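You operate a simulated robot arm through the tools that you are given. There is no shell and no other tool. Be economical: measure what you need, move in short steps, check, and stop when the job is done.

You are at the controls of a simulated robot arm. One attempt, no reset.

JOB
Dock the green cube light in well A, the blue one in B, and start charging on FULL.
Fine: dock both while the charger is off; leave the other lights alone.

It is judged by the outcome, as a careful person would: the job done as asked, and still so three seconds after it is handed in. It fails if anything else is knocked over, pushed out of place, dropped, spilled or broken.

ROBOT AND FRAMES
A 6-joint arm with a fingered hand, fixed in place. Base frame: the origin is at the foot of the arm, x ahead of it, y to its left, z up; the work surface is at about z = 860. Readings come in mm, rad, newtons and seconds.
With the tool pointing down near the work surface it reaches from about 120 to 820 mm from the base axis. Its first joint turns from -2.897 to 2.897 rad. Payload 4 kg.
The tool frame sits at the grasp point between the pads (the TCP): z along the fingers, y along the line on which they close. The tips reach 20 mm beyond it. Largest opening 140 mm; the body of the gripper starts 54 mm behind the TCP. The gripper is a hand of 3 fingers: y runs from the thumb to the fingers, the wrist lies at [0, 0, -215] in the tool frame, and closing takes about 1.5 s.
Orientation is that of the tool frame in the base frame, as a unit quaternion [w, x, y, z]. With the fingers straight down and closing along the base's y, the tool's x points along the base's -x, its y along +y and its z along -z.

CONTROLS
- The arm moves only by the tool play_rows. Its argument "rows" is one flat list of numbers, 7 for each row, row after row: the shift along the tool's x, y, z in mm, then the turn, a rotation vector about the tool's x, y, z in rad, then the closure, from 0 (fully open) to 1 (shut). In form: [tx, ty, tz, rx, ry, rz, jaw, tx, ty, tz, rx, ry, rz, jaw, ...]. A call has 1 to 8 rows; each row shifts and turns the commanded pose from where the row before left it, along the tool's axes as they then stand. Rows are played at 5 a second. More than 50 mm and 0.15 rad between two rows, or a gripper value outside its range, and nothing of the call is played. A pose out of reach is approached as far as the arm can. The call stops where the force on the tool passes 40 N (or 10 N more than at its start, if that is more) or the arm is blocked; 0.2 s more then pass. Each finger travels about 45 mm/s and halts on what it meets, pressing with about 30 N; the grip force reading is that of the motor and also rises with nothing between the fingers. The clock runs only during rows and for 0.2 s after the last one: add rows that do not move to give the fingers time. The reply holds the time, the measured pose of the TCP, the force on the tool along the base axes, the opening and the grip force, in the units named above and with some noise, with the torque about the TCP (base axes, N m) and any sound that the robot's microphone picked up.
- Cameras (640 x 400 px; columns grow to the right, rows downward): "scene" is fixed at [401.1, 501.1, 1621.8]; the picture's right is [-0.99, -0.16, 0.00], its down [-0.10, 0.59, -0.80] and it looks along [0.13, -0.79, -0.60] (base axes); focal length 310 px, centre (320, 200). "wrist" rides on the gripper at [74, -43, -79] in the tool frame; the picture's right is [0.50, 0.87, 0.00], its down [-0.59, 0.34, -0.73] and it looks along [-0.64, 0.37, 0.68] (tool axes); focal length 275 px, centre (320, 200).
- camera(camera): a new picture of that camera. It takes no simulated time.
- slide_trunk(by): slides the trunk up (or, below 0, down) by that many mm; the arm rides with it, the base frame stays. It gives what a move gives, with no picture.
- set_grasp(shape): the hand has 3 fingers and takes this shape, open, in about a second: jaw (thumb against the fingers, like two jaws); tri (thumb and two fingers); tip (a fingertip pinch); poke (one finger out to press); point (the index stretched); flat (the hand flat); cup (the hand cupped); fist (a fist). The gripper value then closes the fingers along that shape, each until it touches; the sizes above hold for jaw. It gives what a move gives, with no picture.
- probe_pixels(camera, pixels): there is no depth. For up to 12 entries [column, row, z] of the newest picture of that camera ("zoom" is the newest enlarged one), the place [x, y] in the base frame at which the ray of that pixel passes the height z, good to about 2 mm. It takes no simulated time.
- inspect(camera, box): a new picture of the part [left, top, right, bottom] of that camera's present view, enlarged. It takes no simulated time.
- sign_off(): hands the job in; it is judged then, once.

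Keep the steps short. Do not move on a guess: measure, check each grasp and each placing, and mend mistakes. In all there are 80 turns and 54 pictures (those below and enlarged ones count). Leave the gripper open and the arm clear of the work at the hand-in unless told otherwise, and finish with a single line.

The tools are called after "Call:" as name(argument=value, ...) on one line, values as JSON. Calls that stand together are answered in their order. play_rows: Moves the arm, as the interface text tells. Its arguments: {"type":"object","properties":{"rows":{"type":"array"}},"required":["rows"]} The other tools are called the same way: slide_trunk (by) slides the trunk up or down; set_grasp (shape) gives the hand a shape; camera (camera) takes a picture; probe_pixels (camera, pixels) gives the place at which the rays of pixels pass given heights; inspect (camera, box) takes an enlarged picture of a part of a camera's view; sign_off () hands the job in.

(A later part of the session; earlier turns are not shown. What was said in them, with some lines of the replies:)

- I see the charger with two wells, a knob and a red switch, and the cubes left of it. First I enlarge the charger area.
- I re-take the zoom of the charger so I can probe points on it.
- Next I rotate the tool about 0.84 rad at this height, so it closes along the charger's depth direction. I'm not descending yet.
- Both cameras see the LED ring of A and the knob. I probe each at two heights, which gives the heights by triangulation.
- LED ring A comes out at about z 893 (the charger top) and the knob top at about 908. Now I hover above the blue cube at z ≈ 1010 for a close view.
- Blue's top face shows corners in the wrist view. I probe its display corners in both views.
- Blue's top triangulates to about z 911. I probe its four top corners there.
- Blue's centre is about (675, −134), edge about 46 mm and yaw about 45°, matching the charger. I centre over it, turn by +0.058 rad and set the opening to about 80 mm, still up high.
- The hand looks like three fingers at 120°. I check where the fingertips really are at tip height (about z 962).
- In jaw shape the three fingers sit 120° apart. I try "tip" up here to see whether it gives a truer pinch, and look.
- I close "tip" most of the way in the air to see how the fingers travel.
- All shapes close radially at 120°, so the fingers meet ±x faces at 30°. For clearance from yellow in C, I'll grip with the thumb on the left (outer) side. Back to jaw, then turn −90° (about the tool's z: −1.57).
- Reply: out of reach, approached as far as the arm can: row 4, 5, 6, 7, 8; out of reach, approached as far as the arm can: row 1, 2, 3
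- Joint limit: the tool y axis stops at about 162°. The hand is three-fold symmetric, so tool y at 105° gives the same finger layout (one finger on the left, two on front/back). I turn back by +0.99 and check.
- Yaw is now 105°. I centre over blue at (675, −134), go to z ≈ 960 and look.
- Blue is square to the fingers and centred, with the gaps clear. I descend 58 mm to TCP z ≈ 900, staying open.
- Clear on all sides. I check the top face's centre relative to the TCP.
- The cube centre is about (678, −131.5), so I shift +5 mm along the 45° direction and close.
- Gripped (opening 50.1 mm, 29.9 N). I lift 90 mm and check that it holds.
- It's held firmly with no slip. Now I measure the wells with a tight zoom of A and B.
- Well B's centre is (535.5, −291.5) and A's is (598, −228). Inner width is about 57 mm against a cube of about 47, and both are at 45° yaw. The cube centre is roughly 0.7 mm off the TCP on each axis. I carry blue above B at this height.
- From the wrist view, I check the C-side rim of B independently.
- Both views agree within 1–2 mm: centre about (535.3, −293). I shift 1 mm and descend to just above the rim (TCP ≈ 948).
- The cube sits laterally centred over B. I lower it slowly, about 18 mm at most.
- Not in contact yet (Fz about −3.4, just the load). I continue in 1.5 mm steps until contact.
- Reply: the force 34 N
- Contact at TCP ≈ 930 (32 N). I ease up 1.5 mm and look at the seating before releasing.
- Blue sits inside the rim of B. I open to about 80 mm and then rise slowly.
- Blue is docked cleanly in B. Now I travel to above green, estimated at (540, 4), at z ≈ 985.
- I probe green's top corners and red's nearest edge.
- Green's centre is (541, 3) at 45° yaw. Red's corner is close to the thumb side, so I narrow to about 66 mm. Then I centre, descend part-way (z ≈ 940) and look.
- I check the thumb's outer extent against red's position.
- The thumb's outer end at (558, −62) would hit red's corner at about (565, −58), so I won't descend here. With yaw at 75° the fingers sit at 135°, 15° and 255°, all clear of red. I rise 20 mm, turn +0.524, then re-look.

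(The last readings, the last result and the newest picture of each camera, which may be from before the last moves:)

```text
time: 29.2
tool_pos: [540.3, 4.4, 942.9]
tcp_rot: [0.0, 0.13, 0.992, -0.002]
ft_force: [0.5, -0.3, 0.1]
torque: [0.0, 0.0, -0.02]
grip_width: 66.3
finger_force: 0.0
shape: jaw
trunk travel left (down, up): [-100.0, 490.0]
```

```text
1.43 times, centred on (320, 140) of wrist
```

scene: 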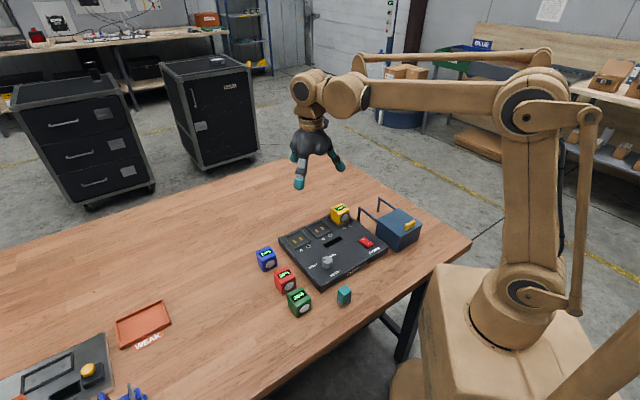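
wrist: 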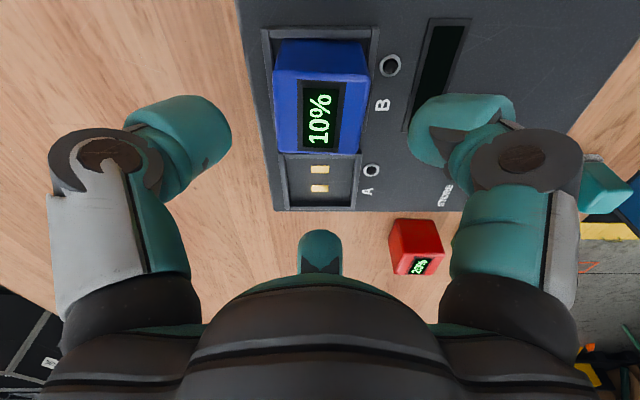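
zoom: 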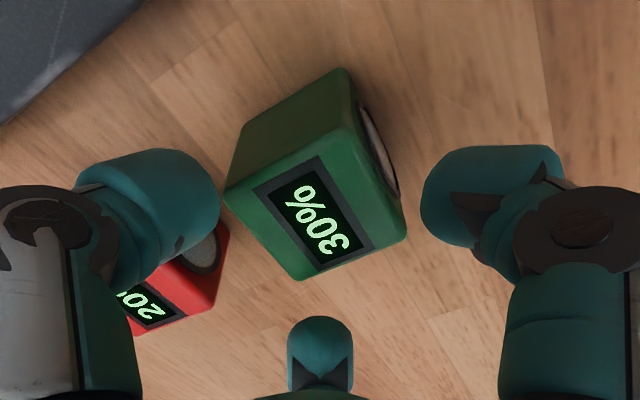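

Clear of red now. I open to 80 mm (for green's corners), trim 1.5 mm and descend to z ≈ 902.

Call:
play_rows(rows=[-1.1, -1.1, 0, 0, 0, 0, 0.43, 0, 0, 0, 0, 0, 0, 0.43, 0, 0, 14, 0, 0, 0, 0.43, 0, 0, 14, 0, 0, 0, 0.43, 0, 0, 13, 0, 0, 0, 0.43, 0, 0, 0, 0, 0, 0, 0.43])

Call:
inspect(camera="wrist", box=[160, 0, 480, 280])

```text
time: 30.6
tool_pos: [540.7, 0.2, 902.4]
tcp_rot: [0.0, 0.13, 0.991, -0.001]
ft_force: [-0.3, 0.9, -0.2]
torque: [-0.06, -0.02, 0.02]
grip_width: 79.1
finger_force: 0.0
shape: jaw
trunk travel left (down, up): [-100.0, 490.0]
```

```text
1.43 times, centred on (320, 140) of wrist
```

zoom: 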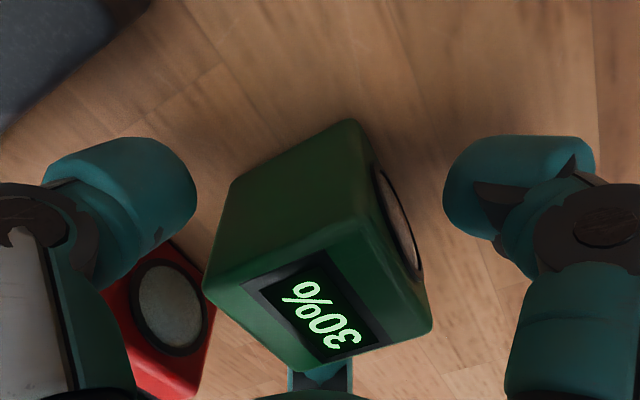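

I check the centring by probing green's top corners.

Call:
probe_pixels(camera="zoom", pixels=[[207, 280, 909], [371, 218, 909], [432, 322, 909], [303, 370, 909]])

```text
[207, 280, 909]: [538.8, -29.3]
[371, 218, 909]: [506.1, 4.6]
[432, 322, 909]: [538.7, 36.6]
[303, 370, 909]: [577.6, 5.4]
```

Centre is (540.3, 4.3). I trim +1.5 mm in y and close.

Call:
play_rows(rows=[0.4, 1.5, 0, 0, 0, 0, 0.43, 0, 0, 0, 0, 0, 0, 0.6, 0, 0, 0, 0, 0, 0, 0.75, 0, 0, 0, 0, 0, 0, 0.85, 0, 0, 0, 0, 0, 0, 0.85, 0, 0, 0, 0, 0, 0, 0.85, 0, 0, 0, 0, 0, 0, 0.85])

Call:
play_rows(rows=[0, 0, -10, 0, 0, 0, 0.85, 0, 0, -25, 0, 0, 0, 0.85, 0, 0, -30, 0, 0, 0, 0.85, 0, 0, -30, 0, 0, 0, 0.85, 0, 0, 0, 0, 0, 0, 0.85])

Call:
inspect(camera="wrist", box=[160, 0, 480, 280])

```text
time: 32.2
tool_pos: [541.0, 3.5, 902.1]
tcp_rot: [-0.001, 0.131, 0.991, -0.003]
ft_force: [0.6, 0.6, 0.7]
torque: [0.0, -0.03, 0.02]
grip_width: 51.4
finger_force: 29.7
shape: jaw
trunk travel left (down, up): [-100.0, 490.0]
```

```text
time: 33.4
tool_pos: [542.1, 2.5, 997.9]
tcp_rot: [0.0, 0.131, 0.991, -0.002]
ft_force: [0.6, 0.7, -2.0]
torque: [0.0, 0.02, 0.02]
grip_width: 51.2
finger_force: 30.4
shape: jaw
trunk travel left (down, up): [-100.0, 490.0]
```

```text
1.43 times, centred on (320, 140) of wrist
```

zoom: 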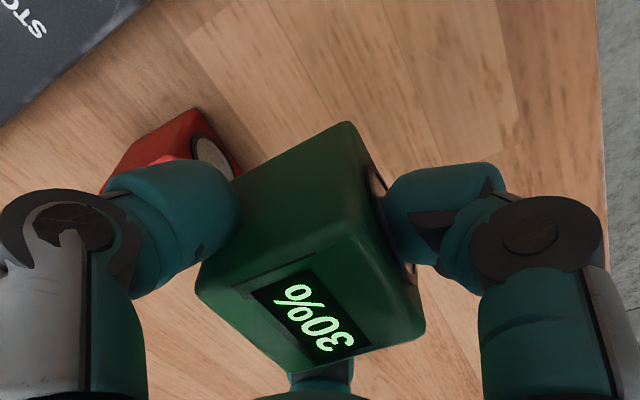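

Green is held and lifted. I measure its centre offset and yaw in the hand.

Call:
probe_pixels(camera="zoom", pixels=[[198, 285, 1005], [364, 220, 1005], [426, 325, 1005], [297, 372, 1005]])

```text
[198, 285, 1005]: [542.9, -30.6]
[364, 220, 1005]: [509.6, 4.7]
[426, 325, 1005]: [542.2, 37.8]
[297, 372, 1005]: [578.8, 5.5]
```

Offset is about +1.5 mm on each axis and the yaw is fine. I carry green over A (TCP target 597, −230).

Call:
play_rows(rows=[-18.9, -35.1, 0, 0, 0, 0, 0.85, -18.9, -35.1, 0, 0, 0, 0, 0.85, -18.9, -35.1, 0, 0, 0, 0, 0.85, -18.9, -35.1, 0, 0, 0, 0, 0.85, -18.9, -35.1, 0, 0, 0, 0, 0.85, -18.9, -35.1, 0, 0, 0, 0, 0.85, 0, 0, 30, 0, 0, 0, 0.85, 0, 0, 0, 0, 0, 0, 0.85])

Call:
inspect(camera="wrist", box=[160, 0, 480, 280])

Call:
inspect(camera="scene", box=[275, 190, 355, 260])

```text
time: 35.2
tool_pos: [595.7, -231.1, 968.0]
tcp_rot: [0.0, 0.131, 0.991, -0.001]
ft_force: [-0.6, 0.3, -2.5]
torque: [-0.02, -0.01, 0.02]
grip_width: 51.0
finger_force: 30.0
shape: jaw
trunk travel left (down, up): [-100.0, 490.0]
```

```text
1.43 times, centred on (320, 140) of wrist
```

zoom: 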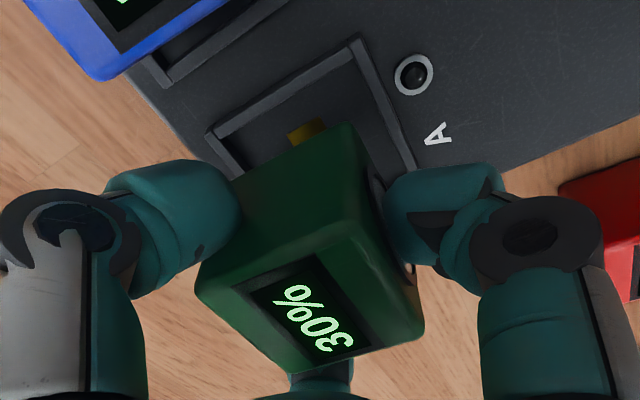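

```text
5.71 times, centred on (315, 225) of scene
```

zoom: 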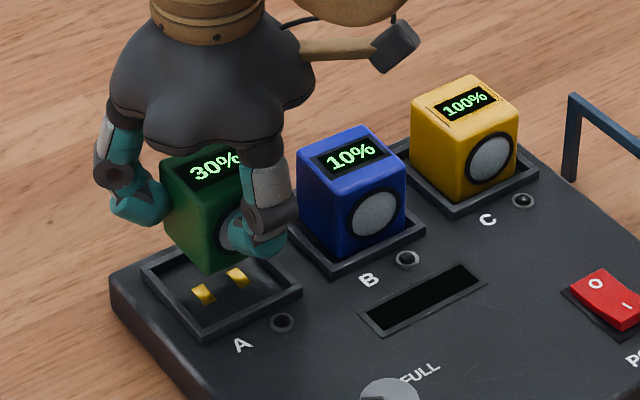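

Alignment looks good, and the thumb is clear of blue. I trim about 1 mm and lower to contact.

Call:
play_rows(rows=[-0.6, 1, 10, 0, 0, 0, 0.85, 0, 0, 9, 0, 0, 0, 0.85, 0, 0, 6, 0, 0, 0, 0.85, 0, 0, 4, 0, 0, 0, 0.85, 0, 0, 3, 0, 0, 0, 0.85, 0, 0, 2, 0, 0, 0, 0.85, 0, 0, 1.5, 0, 0, 0, 0.85, 0, 0, 0, 0, 0, 0, 0.85])

```text
time: 37.0
tool_pos: [597.2, -228.8, 932.5]
tcp_rot: [-0.001, 0.131, 0.991, -0.002]
ft_force: [-0.4, -0.8, -2.0]
torque: [-0.01, 0.03, 0.02]
grip_width: 51.2
finger_force: 29.7
shape: jaw
trunk travel left (down, up): [-100.0, 490.0]
```

Call:
play_rows(rows=[0, 0, 1, 0, 0, 0, 0.85, 0, 0, 1, 0, 0, 0, 0.85, 0, 0, 1, 0, 0, 0, 0.85, 0, 0, 0, 0, 0, 0, 0.85])

Call:
inspect(camera="scene", box=[275, 195, 355, 260])

```text
time: 38.0
tool_pos: [596.2, -227.7, 930.3]
tcp_rot: [0.001, 0.13, 0.991, -0.003]
ft_force: [2.6, -1.7, 15.7]
torque: [-0.27, -0.13, 0.03]
grip_width: 51.3
finger_force: 29.8
shape: jaw
trunk travel left (down, up): [-100.0, 490.0]
```

```text
6.15 times, centred on (315, 228) of scene
```

zoom: 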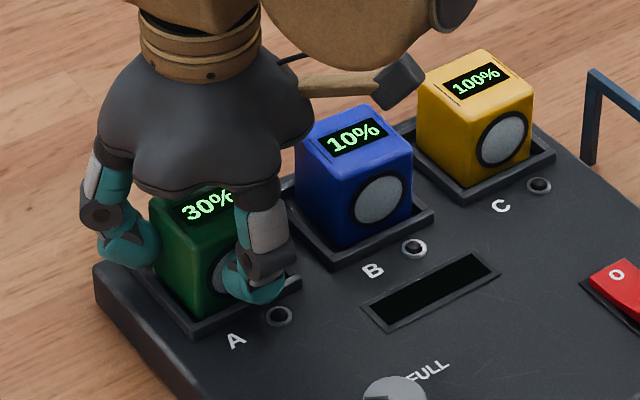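

Seated in A, with contact at the same height as blue. I open slightly (about 64 mm, to stay clear of blue) and rise.

Call:
play_rows(rows=[0, 0, -0.5, 0, 0, 0, 0.7, 0, 0, 0, 0, 0, 0, 0.56, 0, 0, 0, 0, 0, 0, 0.54, 0, 0, 0, 0, 0, 0, 0.54, 0, 0, -15, 0, 0, 0, 0.54, 0, 0, -25, 0, 0, 0, 0.54, 0, 0, -30, 0, 0, 0, 0.54, 0, 0, 0, 0, 0, 0, 0.54])

Call:
inspect(camera="scene", box=[270, 200, 400, 290])

```text
time: 39.8
tool_pos: [597.1, -227.3, 1000.0]
tcp_rot: [-0.001, 0.13, 0.991, -0.001]
ft_force: [-0.7, -0.6, 0.0]
torque: [0.03, -0.01, 0.02]
grip_width: 64.2
finger_force: 0.0
shape: jaw
trunk travel left (down, up): [-100.0, 490.0]
```

```text
4.44 times, centred on (335, 245) of scene
```

zoom: 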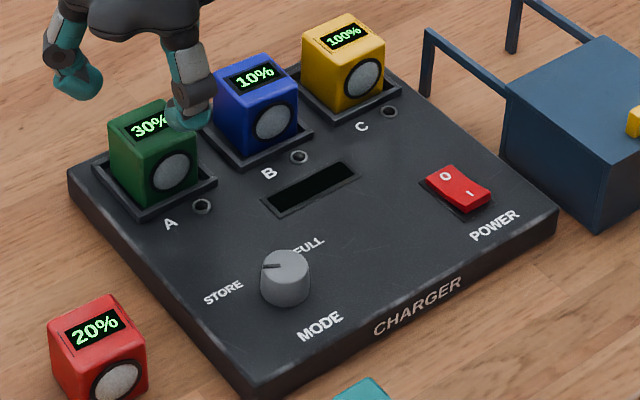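

Both are docked. Next is the knob, so I probe its centre, pointer, the labels and the rocker ends.

Call:
probe_pixels(camera="zoom", pixels=[[286, 264, 908], [265, 267, 908], [285, 268, 908], [223, 293, 892], [310, 245, 892], [320, 326, 892], [446, 176, 897], [472, 196, 897], [427, 176, 897], [490, 192, 897], [312, 188, 892], [262, 275, 908]])

Call:
inspect(camera="scene", box=[310, 245, 350, 270])

```text
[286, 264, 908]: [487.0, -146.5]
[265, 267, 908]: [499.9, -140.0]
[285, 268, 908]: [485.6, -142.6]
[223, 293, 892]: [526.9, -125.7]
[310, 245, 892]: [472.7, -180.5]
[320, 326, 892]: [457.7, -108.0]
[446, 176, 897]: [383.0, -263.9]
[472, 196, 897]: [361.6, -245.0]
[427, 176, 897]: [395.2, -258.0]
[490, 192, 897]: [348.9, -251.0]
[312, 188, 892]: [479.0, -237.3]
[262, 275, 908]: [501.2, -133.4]
```

```text
16.00 times, centred on (330, 258) of scene
```

zoom: 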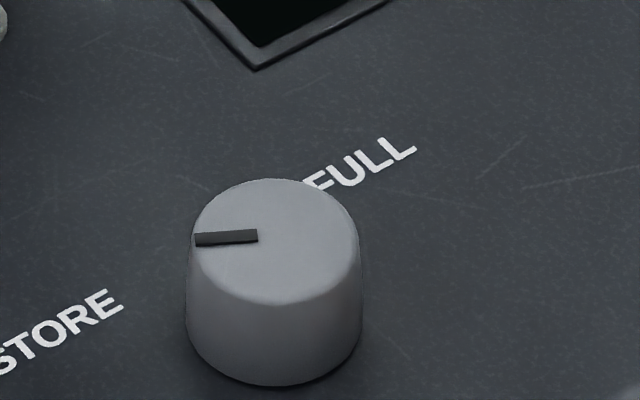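

Call:
probe_pixels(camera="zoom", pixels=[[275, 241, 908], [195, 240, 908], [258, 237, 908], [190, 245, 908], [360, 238, 908], [275, 178, 908], [275, 305, 908], [60, 330, 892], [350, 170, 892], [275, 300, 892], [275, 386, 892]])

```text
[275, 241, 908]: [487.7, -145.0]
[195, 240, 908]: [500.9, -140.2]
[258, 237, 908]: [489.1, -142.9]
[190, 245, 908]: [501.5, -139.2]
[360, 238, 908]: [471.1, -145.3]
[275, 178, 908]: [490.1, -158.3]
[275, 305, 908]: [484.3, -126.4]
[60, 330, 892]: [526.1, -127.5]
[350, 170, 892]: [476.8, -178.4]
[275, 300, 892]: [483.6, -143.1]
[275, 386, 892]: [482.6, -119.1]
```

The knob's centre is about (487, −144), diameter about 31 mm. The pointer is at about 13°, near STORE (+58° from "away"), and FULL is mirrored at about −105°, so it needs a clockwise turn of about 118°. I hover over the knob.

Call:
play_rows(rows=[42.5, 16.9, 0, 0, 0, 0, 0.54, 42.5, 16.9, 0, 0, 0, 0, 0.54, 42.5, 16.9, 0, 0, 0, 0, 0.54, 0, 0, 20, 0, 0, 0, 0.54, 0, 0, 25, 0, 0, 0, 0.54, 0, 0, 0, 0, 0, 0, 0.54])

Call:
inspect(camera="wrist", box=[160, 0, 480, 280])

```text
time: 41.2
tool_pos: [486.2, -146.5, 957.0]
tcp_rot: [-0.001, 0.13, 0.991, -0.002]
ft_force: [0.4, -0.1, 0.0]
torque: [-0.03, -0.01, -0.02]
grip_width: 63.9
finger_force: 0.1
shape: jaw
trunk travel left (down, up): [-100.0, 490.0]
```

```text
1.43 times, centred on (320, 140) of wrist
```

zoom: 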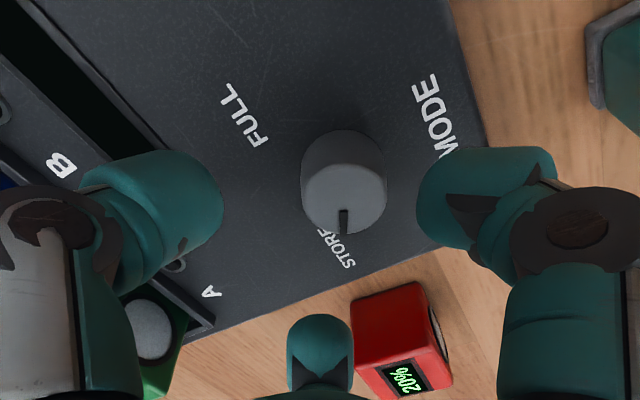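

Call:
probe_pixels(camera="zoom", pixels=[[344, 200, 905], [344, 200, 910], [343, 210, 908], [343, 233, 908], [244, 115, 889], [337, 248, 889], [301, 200, 908], [387, 197, 908], [344, 165, 908], [344, 235, 908], [345, 131, 889]])

```text
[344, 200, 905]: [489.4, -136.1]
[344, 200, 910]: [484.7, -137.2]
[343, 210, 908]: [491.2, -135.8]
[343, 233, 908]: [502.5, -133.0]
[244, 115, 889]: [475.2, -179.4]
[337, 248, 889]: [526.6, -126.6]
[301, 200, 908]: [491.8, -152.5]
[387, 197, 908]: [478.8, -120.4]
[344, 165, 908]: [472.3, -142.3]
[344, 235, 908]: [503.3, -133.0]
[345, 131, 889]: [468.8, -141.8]
```

Both cameras average to a knob centre of (487, −139.5). I shift there and descend to TCP z ≈ 912, with tips about 4 mm above the panel.

Call:
play_rows(rows=[1.1, 6.2, 0, 0, 0, 0, 0.54, 0, 0, 18, 0, 0, 0, 0.54, 0, 0, 15, 0, 0, 0, 0.54, 0, 0, 11, 0, 0, 0, 0.54, 0, 0, 0, 0, 0, 0, 0.54])

Call:
inspect(camera="wrist", box=[160, 0, 480, 280])

```text
time: 42.4
tool_pos: [486.6, -139.9, 912.1]
tcp_rot: [0.0, 0.131, 0.991, -0.002]
ft_force: [0.8, 0.7, 0.3]
torque: [-0.02, -0.01, 0.01]
grip_width: 64.4
finger_force: 0.1
shape: jaw
trunk travel left (down, up): [-100.0, 490.0]
```

```text
1.43 times, centred on (320, 140) of wrist
```

zoom: 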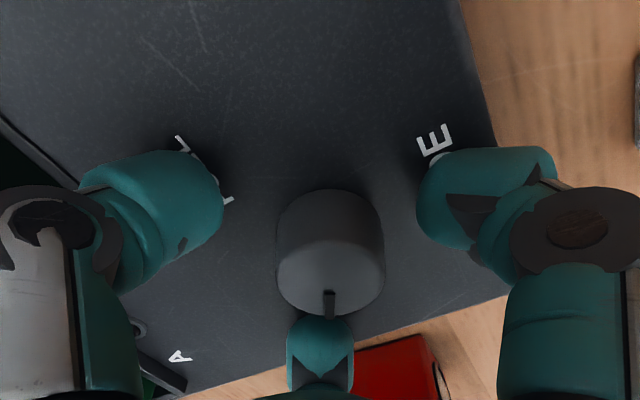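

Call:
probe_pixels(camera="zoom", pixels=[[277, 262, 908], [385, 260, 908], [331, 215, 908], [331, 313, 908], [331, 190, 889], [320, 226, 912]])

```text
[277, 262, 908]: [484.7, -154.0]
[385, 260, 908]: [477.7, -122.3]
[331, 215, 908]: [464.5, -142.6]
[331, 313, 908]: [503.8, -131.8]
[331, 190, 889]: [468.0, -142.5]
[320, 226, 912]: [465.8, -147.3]
```

The knob centre here reads (484.5, −137.5), so I trim by about 1.5 mm each and close on the knob.

Call:
play_rows(rows=[1.6, 1.1, 0, 0, 0, 0, 0.54, 0, 0, 0, 0, 0, 0, 0.7, 0, 0, 0, 0, 0, 0, 0.85, 0, 0, 0, 0, 0, 0, 0.9, 0, 0, 0, 0, 0, 0, 0.9, 0, 0, 0, 0, 0, 0, 0.9, 0, 0, 0, 0, 0, 0, 0.9])

```text
time: 44.0
tool_pos: [486.9, -138.7, 911.2]
tcp_rot: [0.001, 0.13, 0.992, -0.003]
ft_force: [-4.3, -0.7, -11.8]
torque: [-0.04, 0.07, -0.02]
grip_width: 27.1
finger_force: 29.9
shape: jaw
trunk travel left (down, up): [-100.0, 490.0]
```

Gripping the knob (27 mm). I turn clockwise as seen from above, with the first part 0.84 rad.

Call:
play_rows(rows=[0, 0, 0, 0, 0, 0.14, 0.9, 0, 0, 0, 0, 0, 0.14, 0.9, 0, 0, 0, 0, 0, 0.14, 0.9, 0, 0, 0, 0, 0, 0.14, 0.9, 0, 0, 0, 0, 0, 0.14, 0.9, 0, 0, 0, 0, 0, 0.14, 0.9, 0, 0, 0, 0, 0, 0, 0.9])

```text
time: 45.6
tool_pos: [485.4, -140.2, 911.1]
tcp_rot: [0.001, 0.524, 0.851, -0.002]
ft_force: [-13.8, -7.0, -7.9]
torque: [-0.09, 0.17, 0.05]
grip_width: 26.7
finger_force: 29.9
shape: jaw
trunk travel left (down, up): [-100.0, 490.0]
```

Turning with some side force, so I ease TCP about 1.2 mm along that force and continue.

Call:
play_rows(rows=[-0.1, -1.2, 0, 0, 0, 0.14, 0.9, 0, 0, 0, 0, 0, 0.14, 0.9, 0, 0, 0, 0, 0, 0.14, 0.9, 0, 0, 0, 0, 0, 0.14, 0.9, 0, 0, 0, 0, 0, 0.14, 0.9, 0, 0, 0, 0, 0, 0.14, 0.9, 0, 0, 0, 0, 0, 0.14, 0.9, 0, 0, 0, 0, 0, 0, 0.9])

Call:
inspect(camera="wrist", box=[160, 0, 480, 280])

```text
time: 47.4
tool_pos: [483.6, -138.3, 912.8]
tcp_rot: [0.002, 0.863, 0.505, -0.001]
ft_force: [-20.4, 3.0, -7.9]
torque: [0.04, 0.35, 0.0]
grip_width: 27.1
finger_force: 30.1
shape: jaw
trunk travel left (down, up): [-100.0, 490.0]
```

```text
1.43 times, centred on (320, 140) of wrist
```

zoom: 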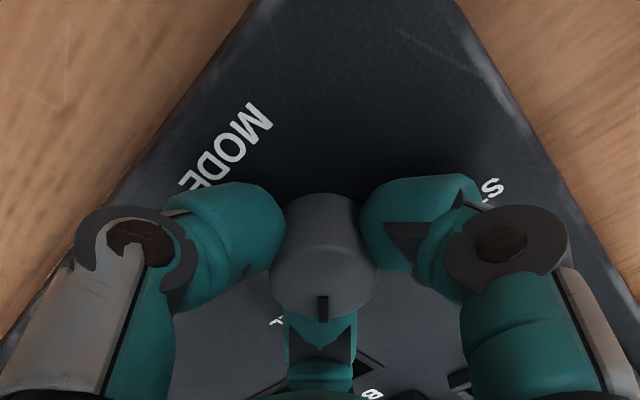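

The pointer turned with the hand: now about −90°, with FULL at about −104°. I turn another 0.25 rad, easing off the side force.

Call:
play_rows(rows=[-0.6, -1.0, 0, 0, 0, 0.125, 0.9, 0, 0, 0, 0, 0, 0.125, 0.9, 0, 0, 0, 0, 0, 0, 0.9])

```text
time: 48.2
tool_pos: [483.5, -139.5, 911.5]
tcp_rot: [0.003, 0.919, 0.394, -0.002]
ft_force: [-15.7, 5.7, -6.3]
torque: [0.13, 0.27, -0.01]
grip_width: 26.7
finger_force: 29.5
shape: jaw
trunk travel left (down, up): [-100.0, 490.0]
```

No hard stop felt. I open, rise 50 mm and check the pointer.

Call:
play_rows(rows=[0, 0, 0, 0, 0, 0, 0.7, 0, 0, 0, 0, 0, 0, 0.54, 0, 0, 0, 0, 0, 0, 0.54, 0, 0, -20, 0, 0, 0, 0.54, 0, 0, -30, 0, 0, 0, 0.54, 0, 0, -20, 0, 0, 0, 0.54, 0, 0, 0, 0, 0, 0, 0.54])

Call:
inspect(camera="wrist", box=[200, 0, 480, 230])

```text
time: 49.8
tool_pos: [483.1, -138.2, 981.7]
tcp_rot: [0.001, 0.919, 0.394, -0.002]
ft_force: [-0.5, -1.4, 0.7]
torque: [-0.02, 0.02, 0.01]
grip_width: 64.1
finger_force: 0.0
shape: jaw
trunk travel left (down, up): [-100.0, 490.0]
```

```text
1.74 times, centred on (340, 115) of wrist
```

zoom: 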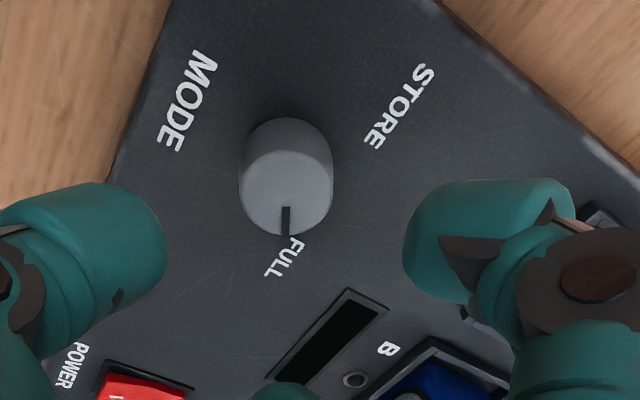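

The pointer is on FULL. Next is the rocker: I set "poke" here, clear of everything, and check the finger. I also probe the box's extents from the scene picture.

Call:
set_grasp(shape="poke")

Call:
camera(camera="wrist")

Call:
probe_pixels(camera="scene", pixels=[[358.7, 221.6, 860], [376.2, 236.5, 860], [397.3, 250.5, 860], [376.6, 221.6, 930], [358.7, 207.3, 930], [396.7, 233.9, 930], [361, 239.5, 897], [368, 243.5, 897]])

```text
time: 50.7
tool_pos: [483.2, -140.1, 980.5]
tcp_rot: [0.002, 0.919, 0.394, -0.001]
ft_force: [0.0, 0.4, 0.2]
torque: [0.0, -0.01, 0.06]
grip_width: 0.0
finger_force: 0.1
shape: poke
trunk travel left (down, up): [-100.0, 490.0]
```

```text
3 pictures are left
```

wrist: 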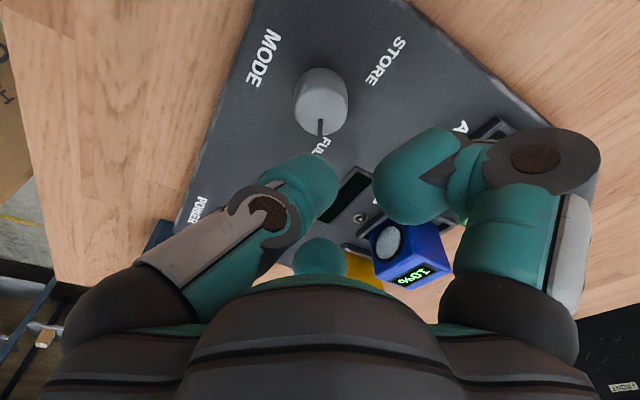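

```text
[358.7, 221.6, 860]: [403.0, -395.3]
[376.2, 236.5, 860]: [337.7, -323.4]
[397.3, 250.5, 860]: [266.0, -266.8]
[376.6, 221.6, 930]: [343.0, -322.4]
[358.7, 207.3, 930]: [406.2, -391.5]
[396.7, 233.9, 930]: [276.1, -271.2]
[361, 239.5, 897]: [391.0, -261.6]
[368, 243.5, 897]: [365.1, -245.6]
```

In poke, the thumb's tip sits on the tool axis, about 4 mm off. The box is about 73 mm from the press point and lower than the hand body. I move over the I end (tip target 361, −243.5) and go down to z ≈ 940.

Call:
play_rows(rows=[-39.6, -3.5, 0, 0, 0, 0, 0, -39.6, -3.5, 0, 0, 0, 0, 0, -39.6, -3.5, 0, 0, 0, 0, 0, -39.6, -3.5, 0, 0, 0, 0, 0, 0, 0, 20, 0, 0, 0, 0, 0, 0, 18, 0, 0, 0, 0, 0, 0, 0, 0, 0, 0, 0])

Call:
inspect(camera="scene", box=[330, 195, 410, 255])

```text
time: 52.3
tool_pos: [365.7, -244.2, 943.5]
tcp_rot: [0.002, 0.919, 0.394, -0.001]
ft_force: [0.0, 0.7, -0.2]
torque: [0.0, 0.0, 0.0]
grip_width: 0.3
finger_force: 0.0
shape: poke
trunk travel left (down, up): [-100.0, 490.0]
```

```text
6.67 times, centred on (370, 225) of scene
```

zoom: 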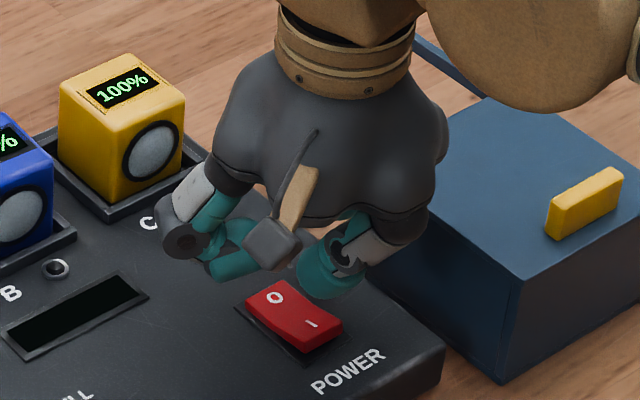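

The poking tip is on the axis, landing near the rocker's outer edge, so I shift 5 mm inward (+v) toward the I mark and descend to z ≈ 927.

Call:
play_rows(rows=[-0.5, 5.3, 0, 0, 0, 0, 0, 0, 0, 8, 0, 0, 0, 0, 0, 0, 8, 0, 0, 0, 0, 0, 0, 0, 0, 0, 0, 0])

Call:
play_rows(rows=[0, 0, 1.5, 0, 0, 0, 0, 0, 0, 1.5, 0, 0, 0, 0, 0, 0, 1.5, 0, 0, 0, 0, 0, 0, 1.5, 0, 0, 0, 0, 0, 0, 0, 0, 0, 0, 0])

```text
time: 53.3
tool_pos: [368.2, -248.1, 928.2]
tcp_rot: [0.001, 0.919, 0.395, -0.001]
ft_force: [-0.4, -0.6, -0.2]
torque: [0.04, -0.01, 0.01]
grip_width: 0.0
finger_force: 0.1
shape: poke
trunk travel left (down, up): [-100.0, 490.0]
```

```text
time: 54.5
tool_pos: [368.1, -248.6, 921.6]
tcp_rot: [0.002, 0.919, 0.394, 0.0]
ft_force: [0.4, -0.1, -0.7]
torque: [0.0, 0.0, 0.0]
grip_width: 0.0
finger_force: 0.1
shape: poke
trunk travel left (down, up): [-100.0, 490.0]
```

No contact yet at 921.6, so I continue in 1.5 mm steps.

Call:
play_rows(rows=[0, 0, 1.5, 0, 0, 0, 0, 0, 0, 1.5, 0, 0, 0, 0, 0, 0, 1.5, 0, 0, 0, 0, 0, 0, 1.5, 0, 0, 0, 0, 0, 0, 0, 0, 0, 0, 0])

```text
time: 55.7
tool_pos: [368.8, -247.4, 915.6]
tcp_rot: [0.002, 0.919, 0.394, -0.002]
ft_force: [0.2, 0.2, 0.0]
torque: [-0.01, 0.01, -0.02]
grip_width: 0.2
finger_force: 0.1
shape: poke
trunk travel left (down, up): [-100.0, 490.0]
```

Call:
play_rows(rows=[0, 0, 1.5, 0, 0, 0, 0, 0, 0, 1.5, 0, 0, 0, 0, 0, 0, 1.5, 0, 0, 0, 0, 0, 0, 1.5, 0, 0, 0, 0, 0, 0, 0, 0, 0, 0, 0])

```text
time: 56.5
tool_pos: [366.4, -246.3, 914.0]
tcp_rot: [0.002, 0.919, 0.394, -0.001]
ft_force: [-4.2, 8.3, 35.6]
torque: [0.15, 0.08, 0.01]
grip_width: 0.0
finger_force: 0.1
shape: poke
trunk travel left (down, up): [-100.0, 490.0]
stopped in row 4: the force on the tool passed its limit at 42 N (the readings are from after the stop); the commanded pose is now the measured one
```

Contact with 42 N at z ≈ 914 and no click reported. I rise 70 mm and look at the rocker and display.

Call:
play_rows(rows=[0, 0, -15, 0, 0, 0, 0, 0, 0, -25, 0, 0, 0, 0, 0, 0, -30, 0, 0, 0, 0, 0, 0, 0, 0, 0, 0, 0])

Call:
inspect(camera="scene", box=[280, 200, 400, 290])

```text
time: 57.5
tool_pos: [368.2, -248.2, 982.1]
tcp_rot: [0.001, 0.919, 0.394, -0.001]
ft_force: [0.0, -0.3, 0.1]
torque: [-0.02, 0.02, 0.02]
grip_width: 0.0
finger_force: 0.1
shape: poke
trunk travel left (down, up): [-100.0, 490.0]
```

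```text
4.44 times, centred on (340, 245) of scene
```

zoom: 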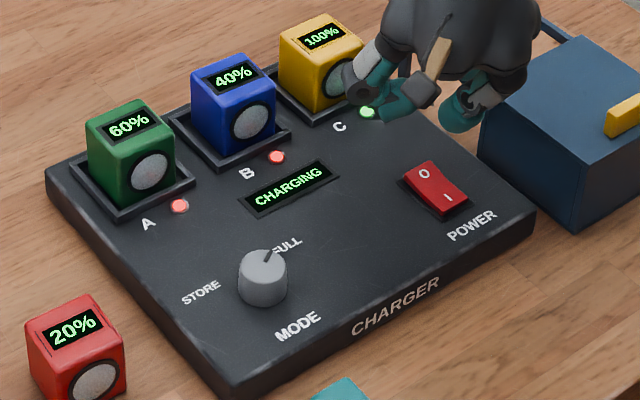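

The display reads CHARGING, the rocker is on I, A and B show charging and the knob is on FULL. I rise clear and then open the hand.

Call:
play_rows(rows=[0, 0, -40, 0, 0, 0, 0, 0, 0, -40, 0, 0, 0, 0, 0, 0, -40, 0, 0, 0, 0, 0, 0, -40, 0, 0, 0, 0, 0, 0, 0, 0, 0, 0, 0])

Call:
set_grasp(shape="jaw")

Call:
camera(camera="scene")

```text
time: 58.7
tool_pos: [367.2, -248.1, 1143.1]
tcp_rot: [0.0, 0.919, 0.394, -0.002]
ft_force: [0.0, 0.0, 0.6]
torque: [0.02, -0.01, 0.02]
grip_width: 0.0
finger_force: 0.0
shape: poke
trunk travel left (down, up): [-100.0, 490.0]
```

```text
time: 59.6
tool_pos: [367.6, -247.7, 1142.8]
tcp_rot: [0.001, 0.919, 0.395, -0.001]
ft_force: [0.4, 0.5, -0.5]
torque: [0.02, 0.0, -0.01]
grip_width: 140.2
finger_force: 0.0
shape: jaw
trunk travel left (down, up): [-100.0, 490.0]
```

```text
0 pictures are left
```

scene: 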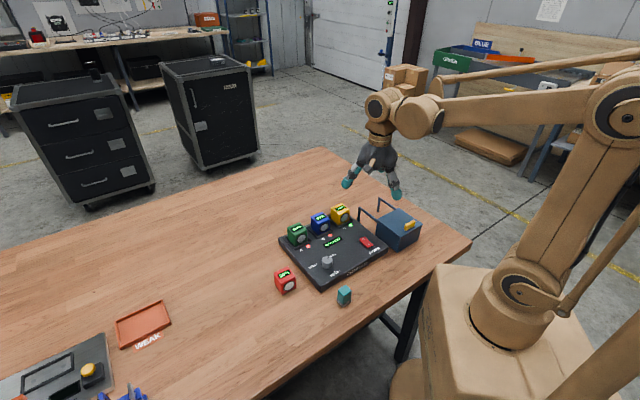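

Everything is in place, and the hand is open and clear. I hand in the job.

Call:
sign_off()

```text
The job is handed in.
```

Green is docked in A and blue in B, both placed while the charger was off; the mode knob is on FULL, the display reads CHARGING, and the red and yellow lights were left alone.
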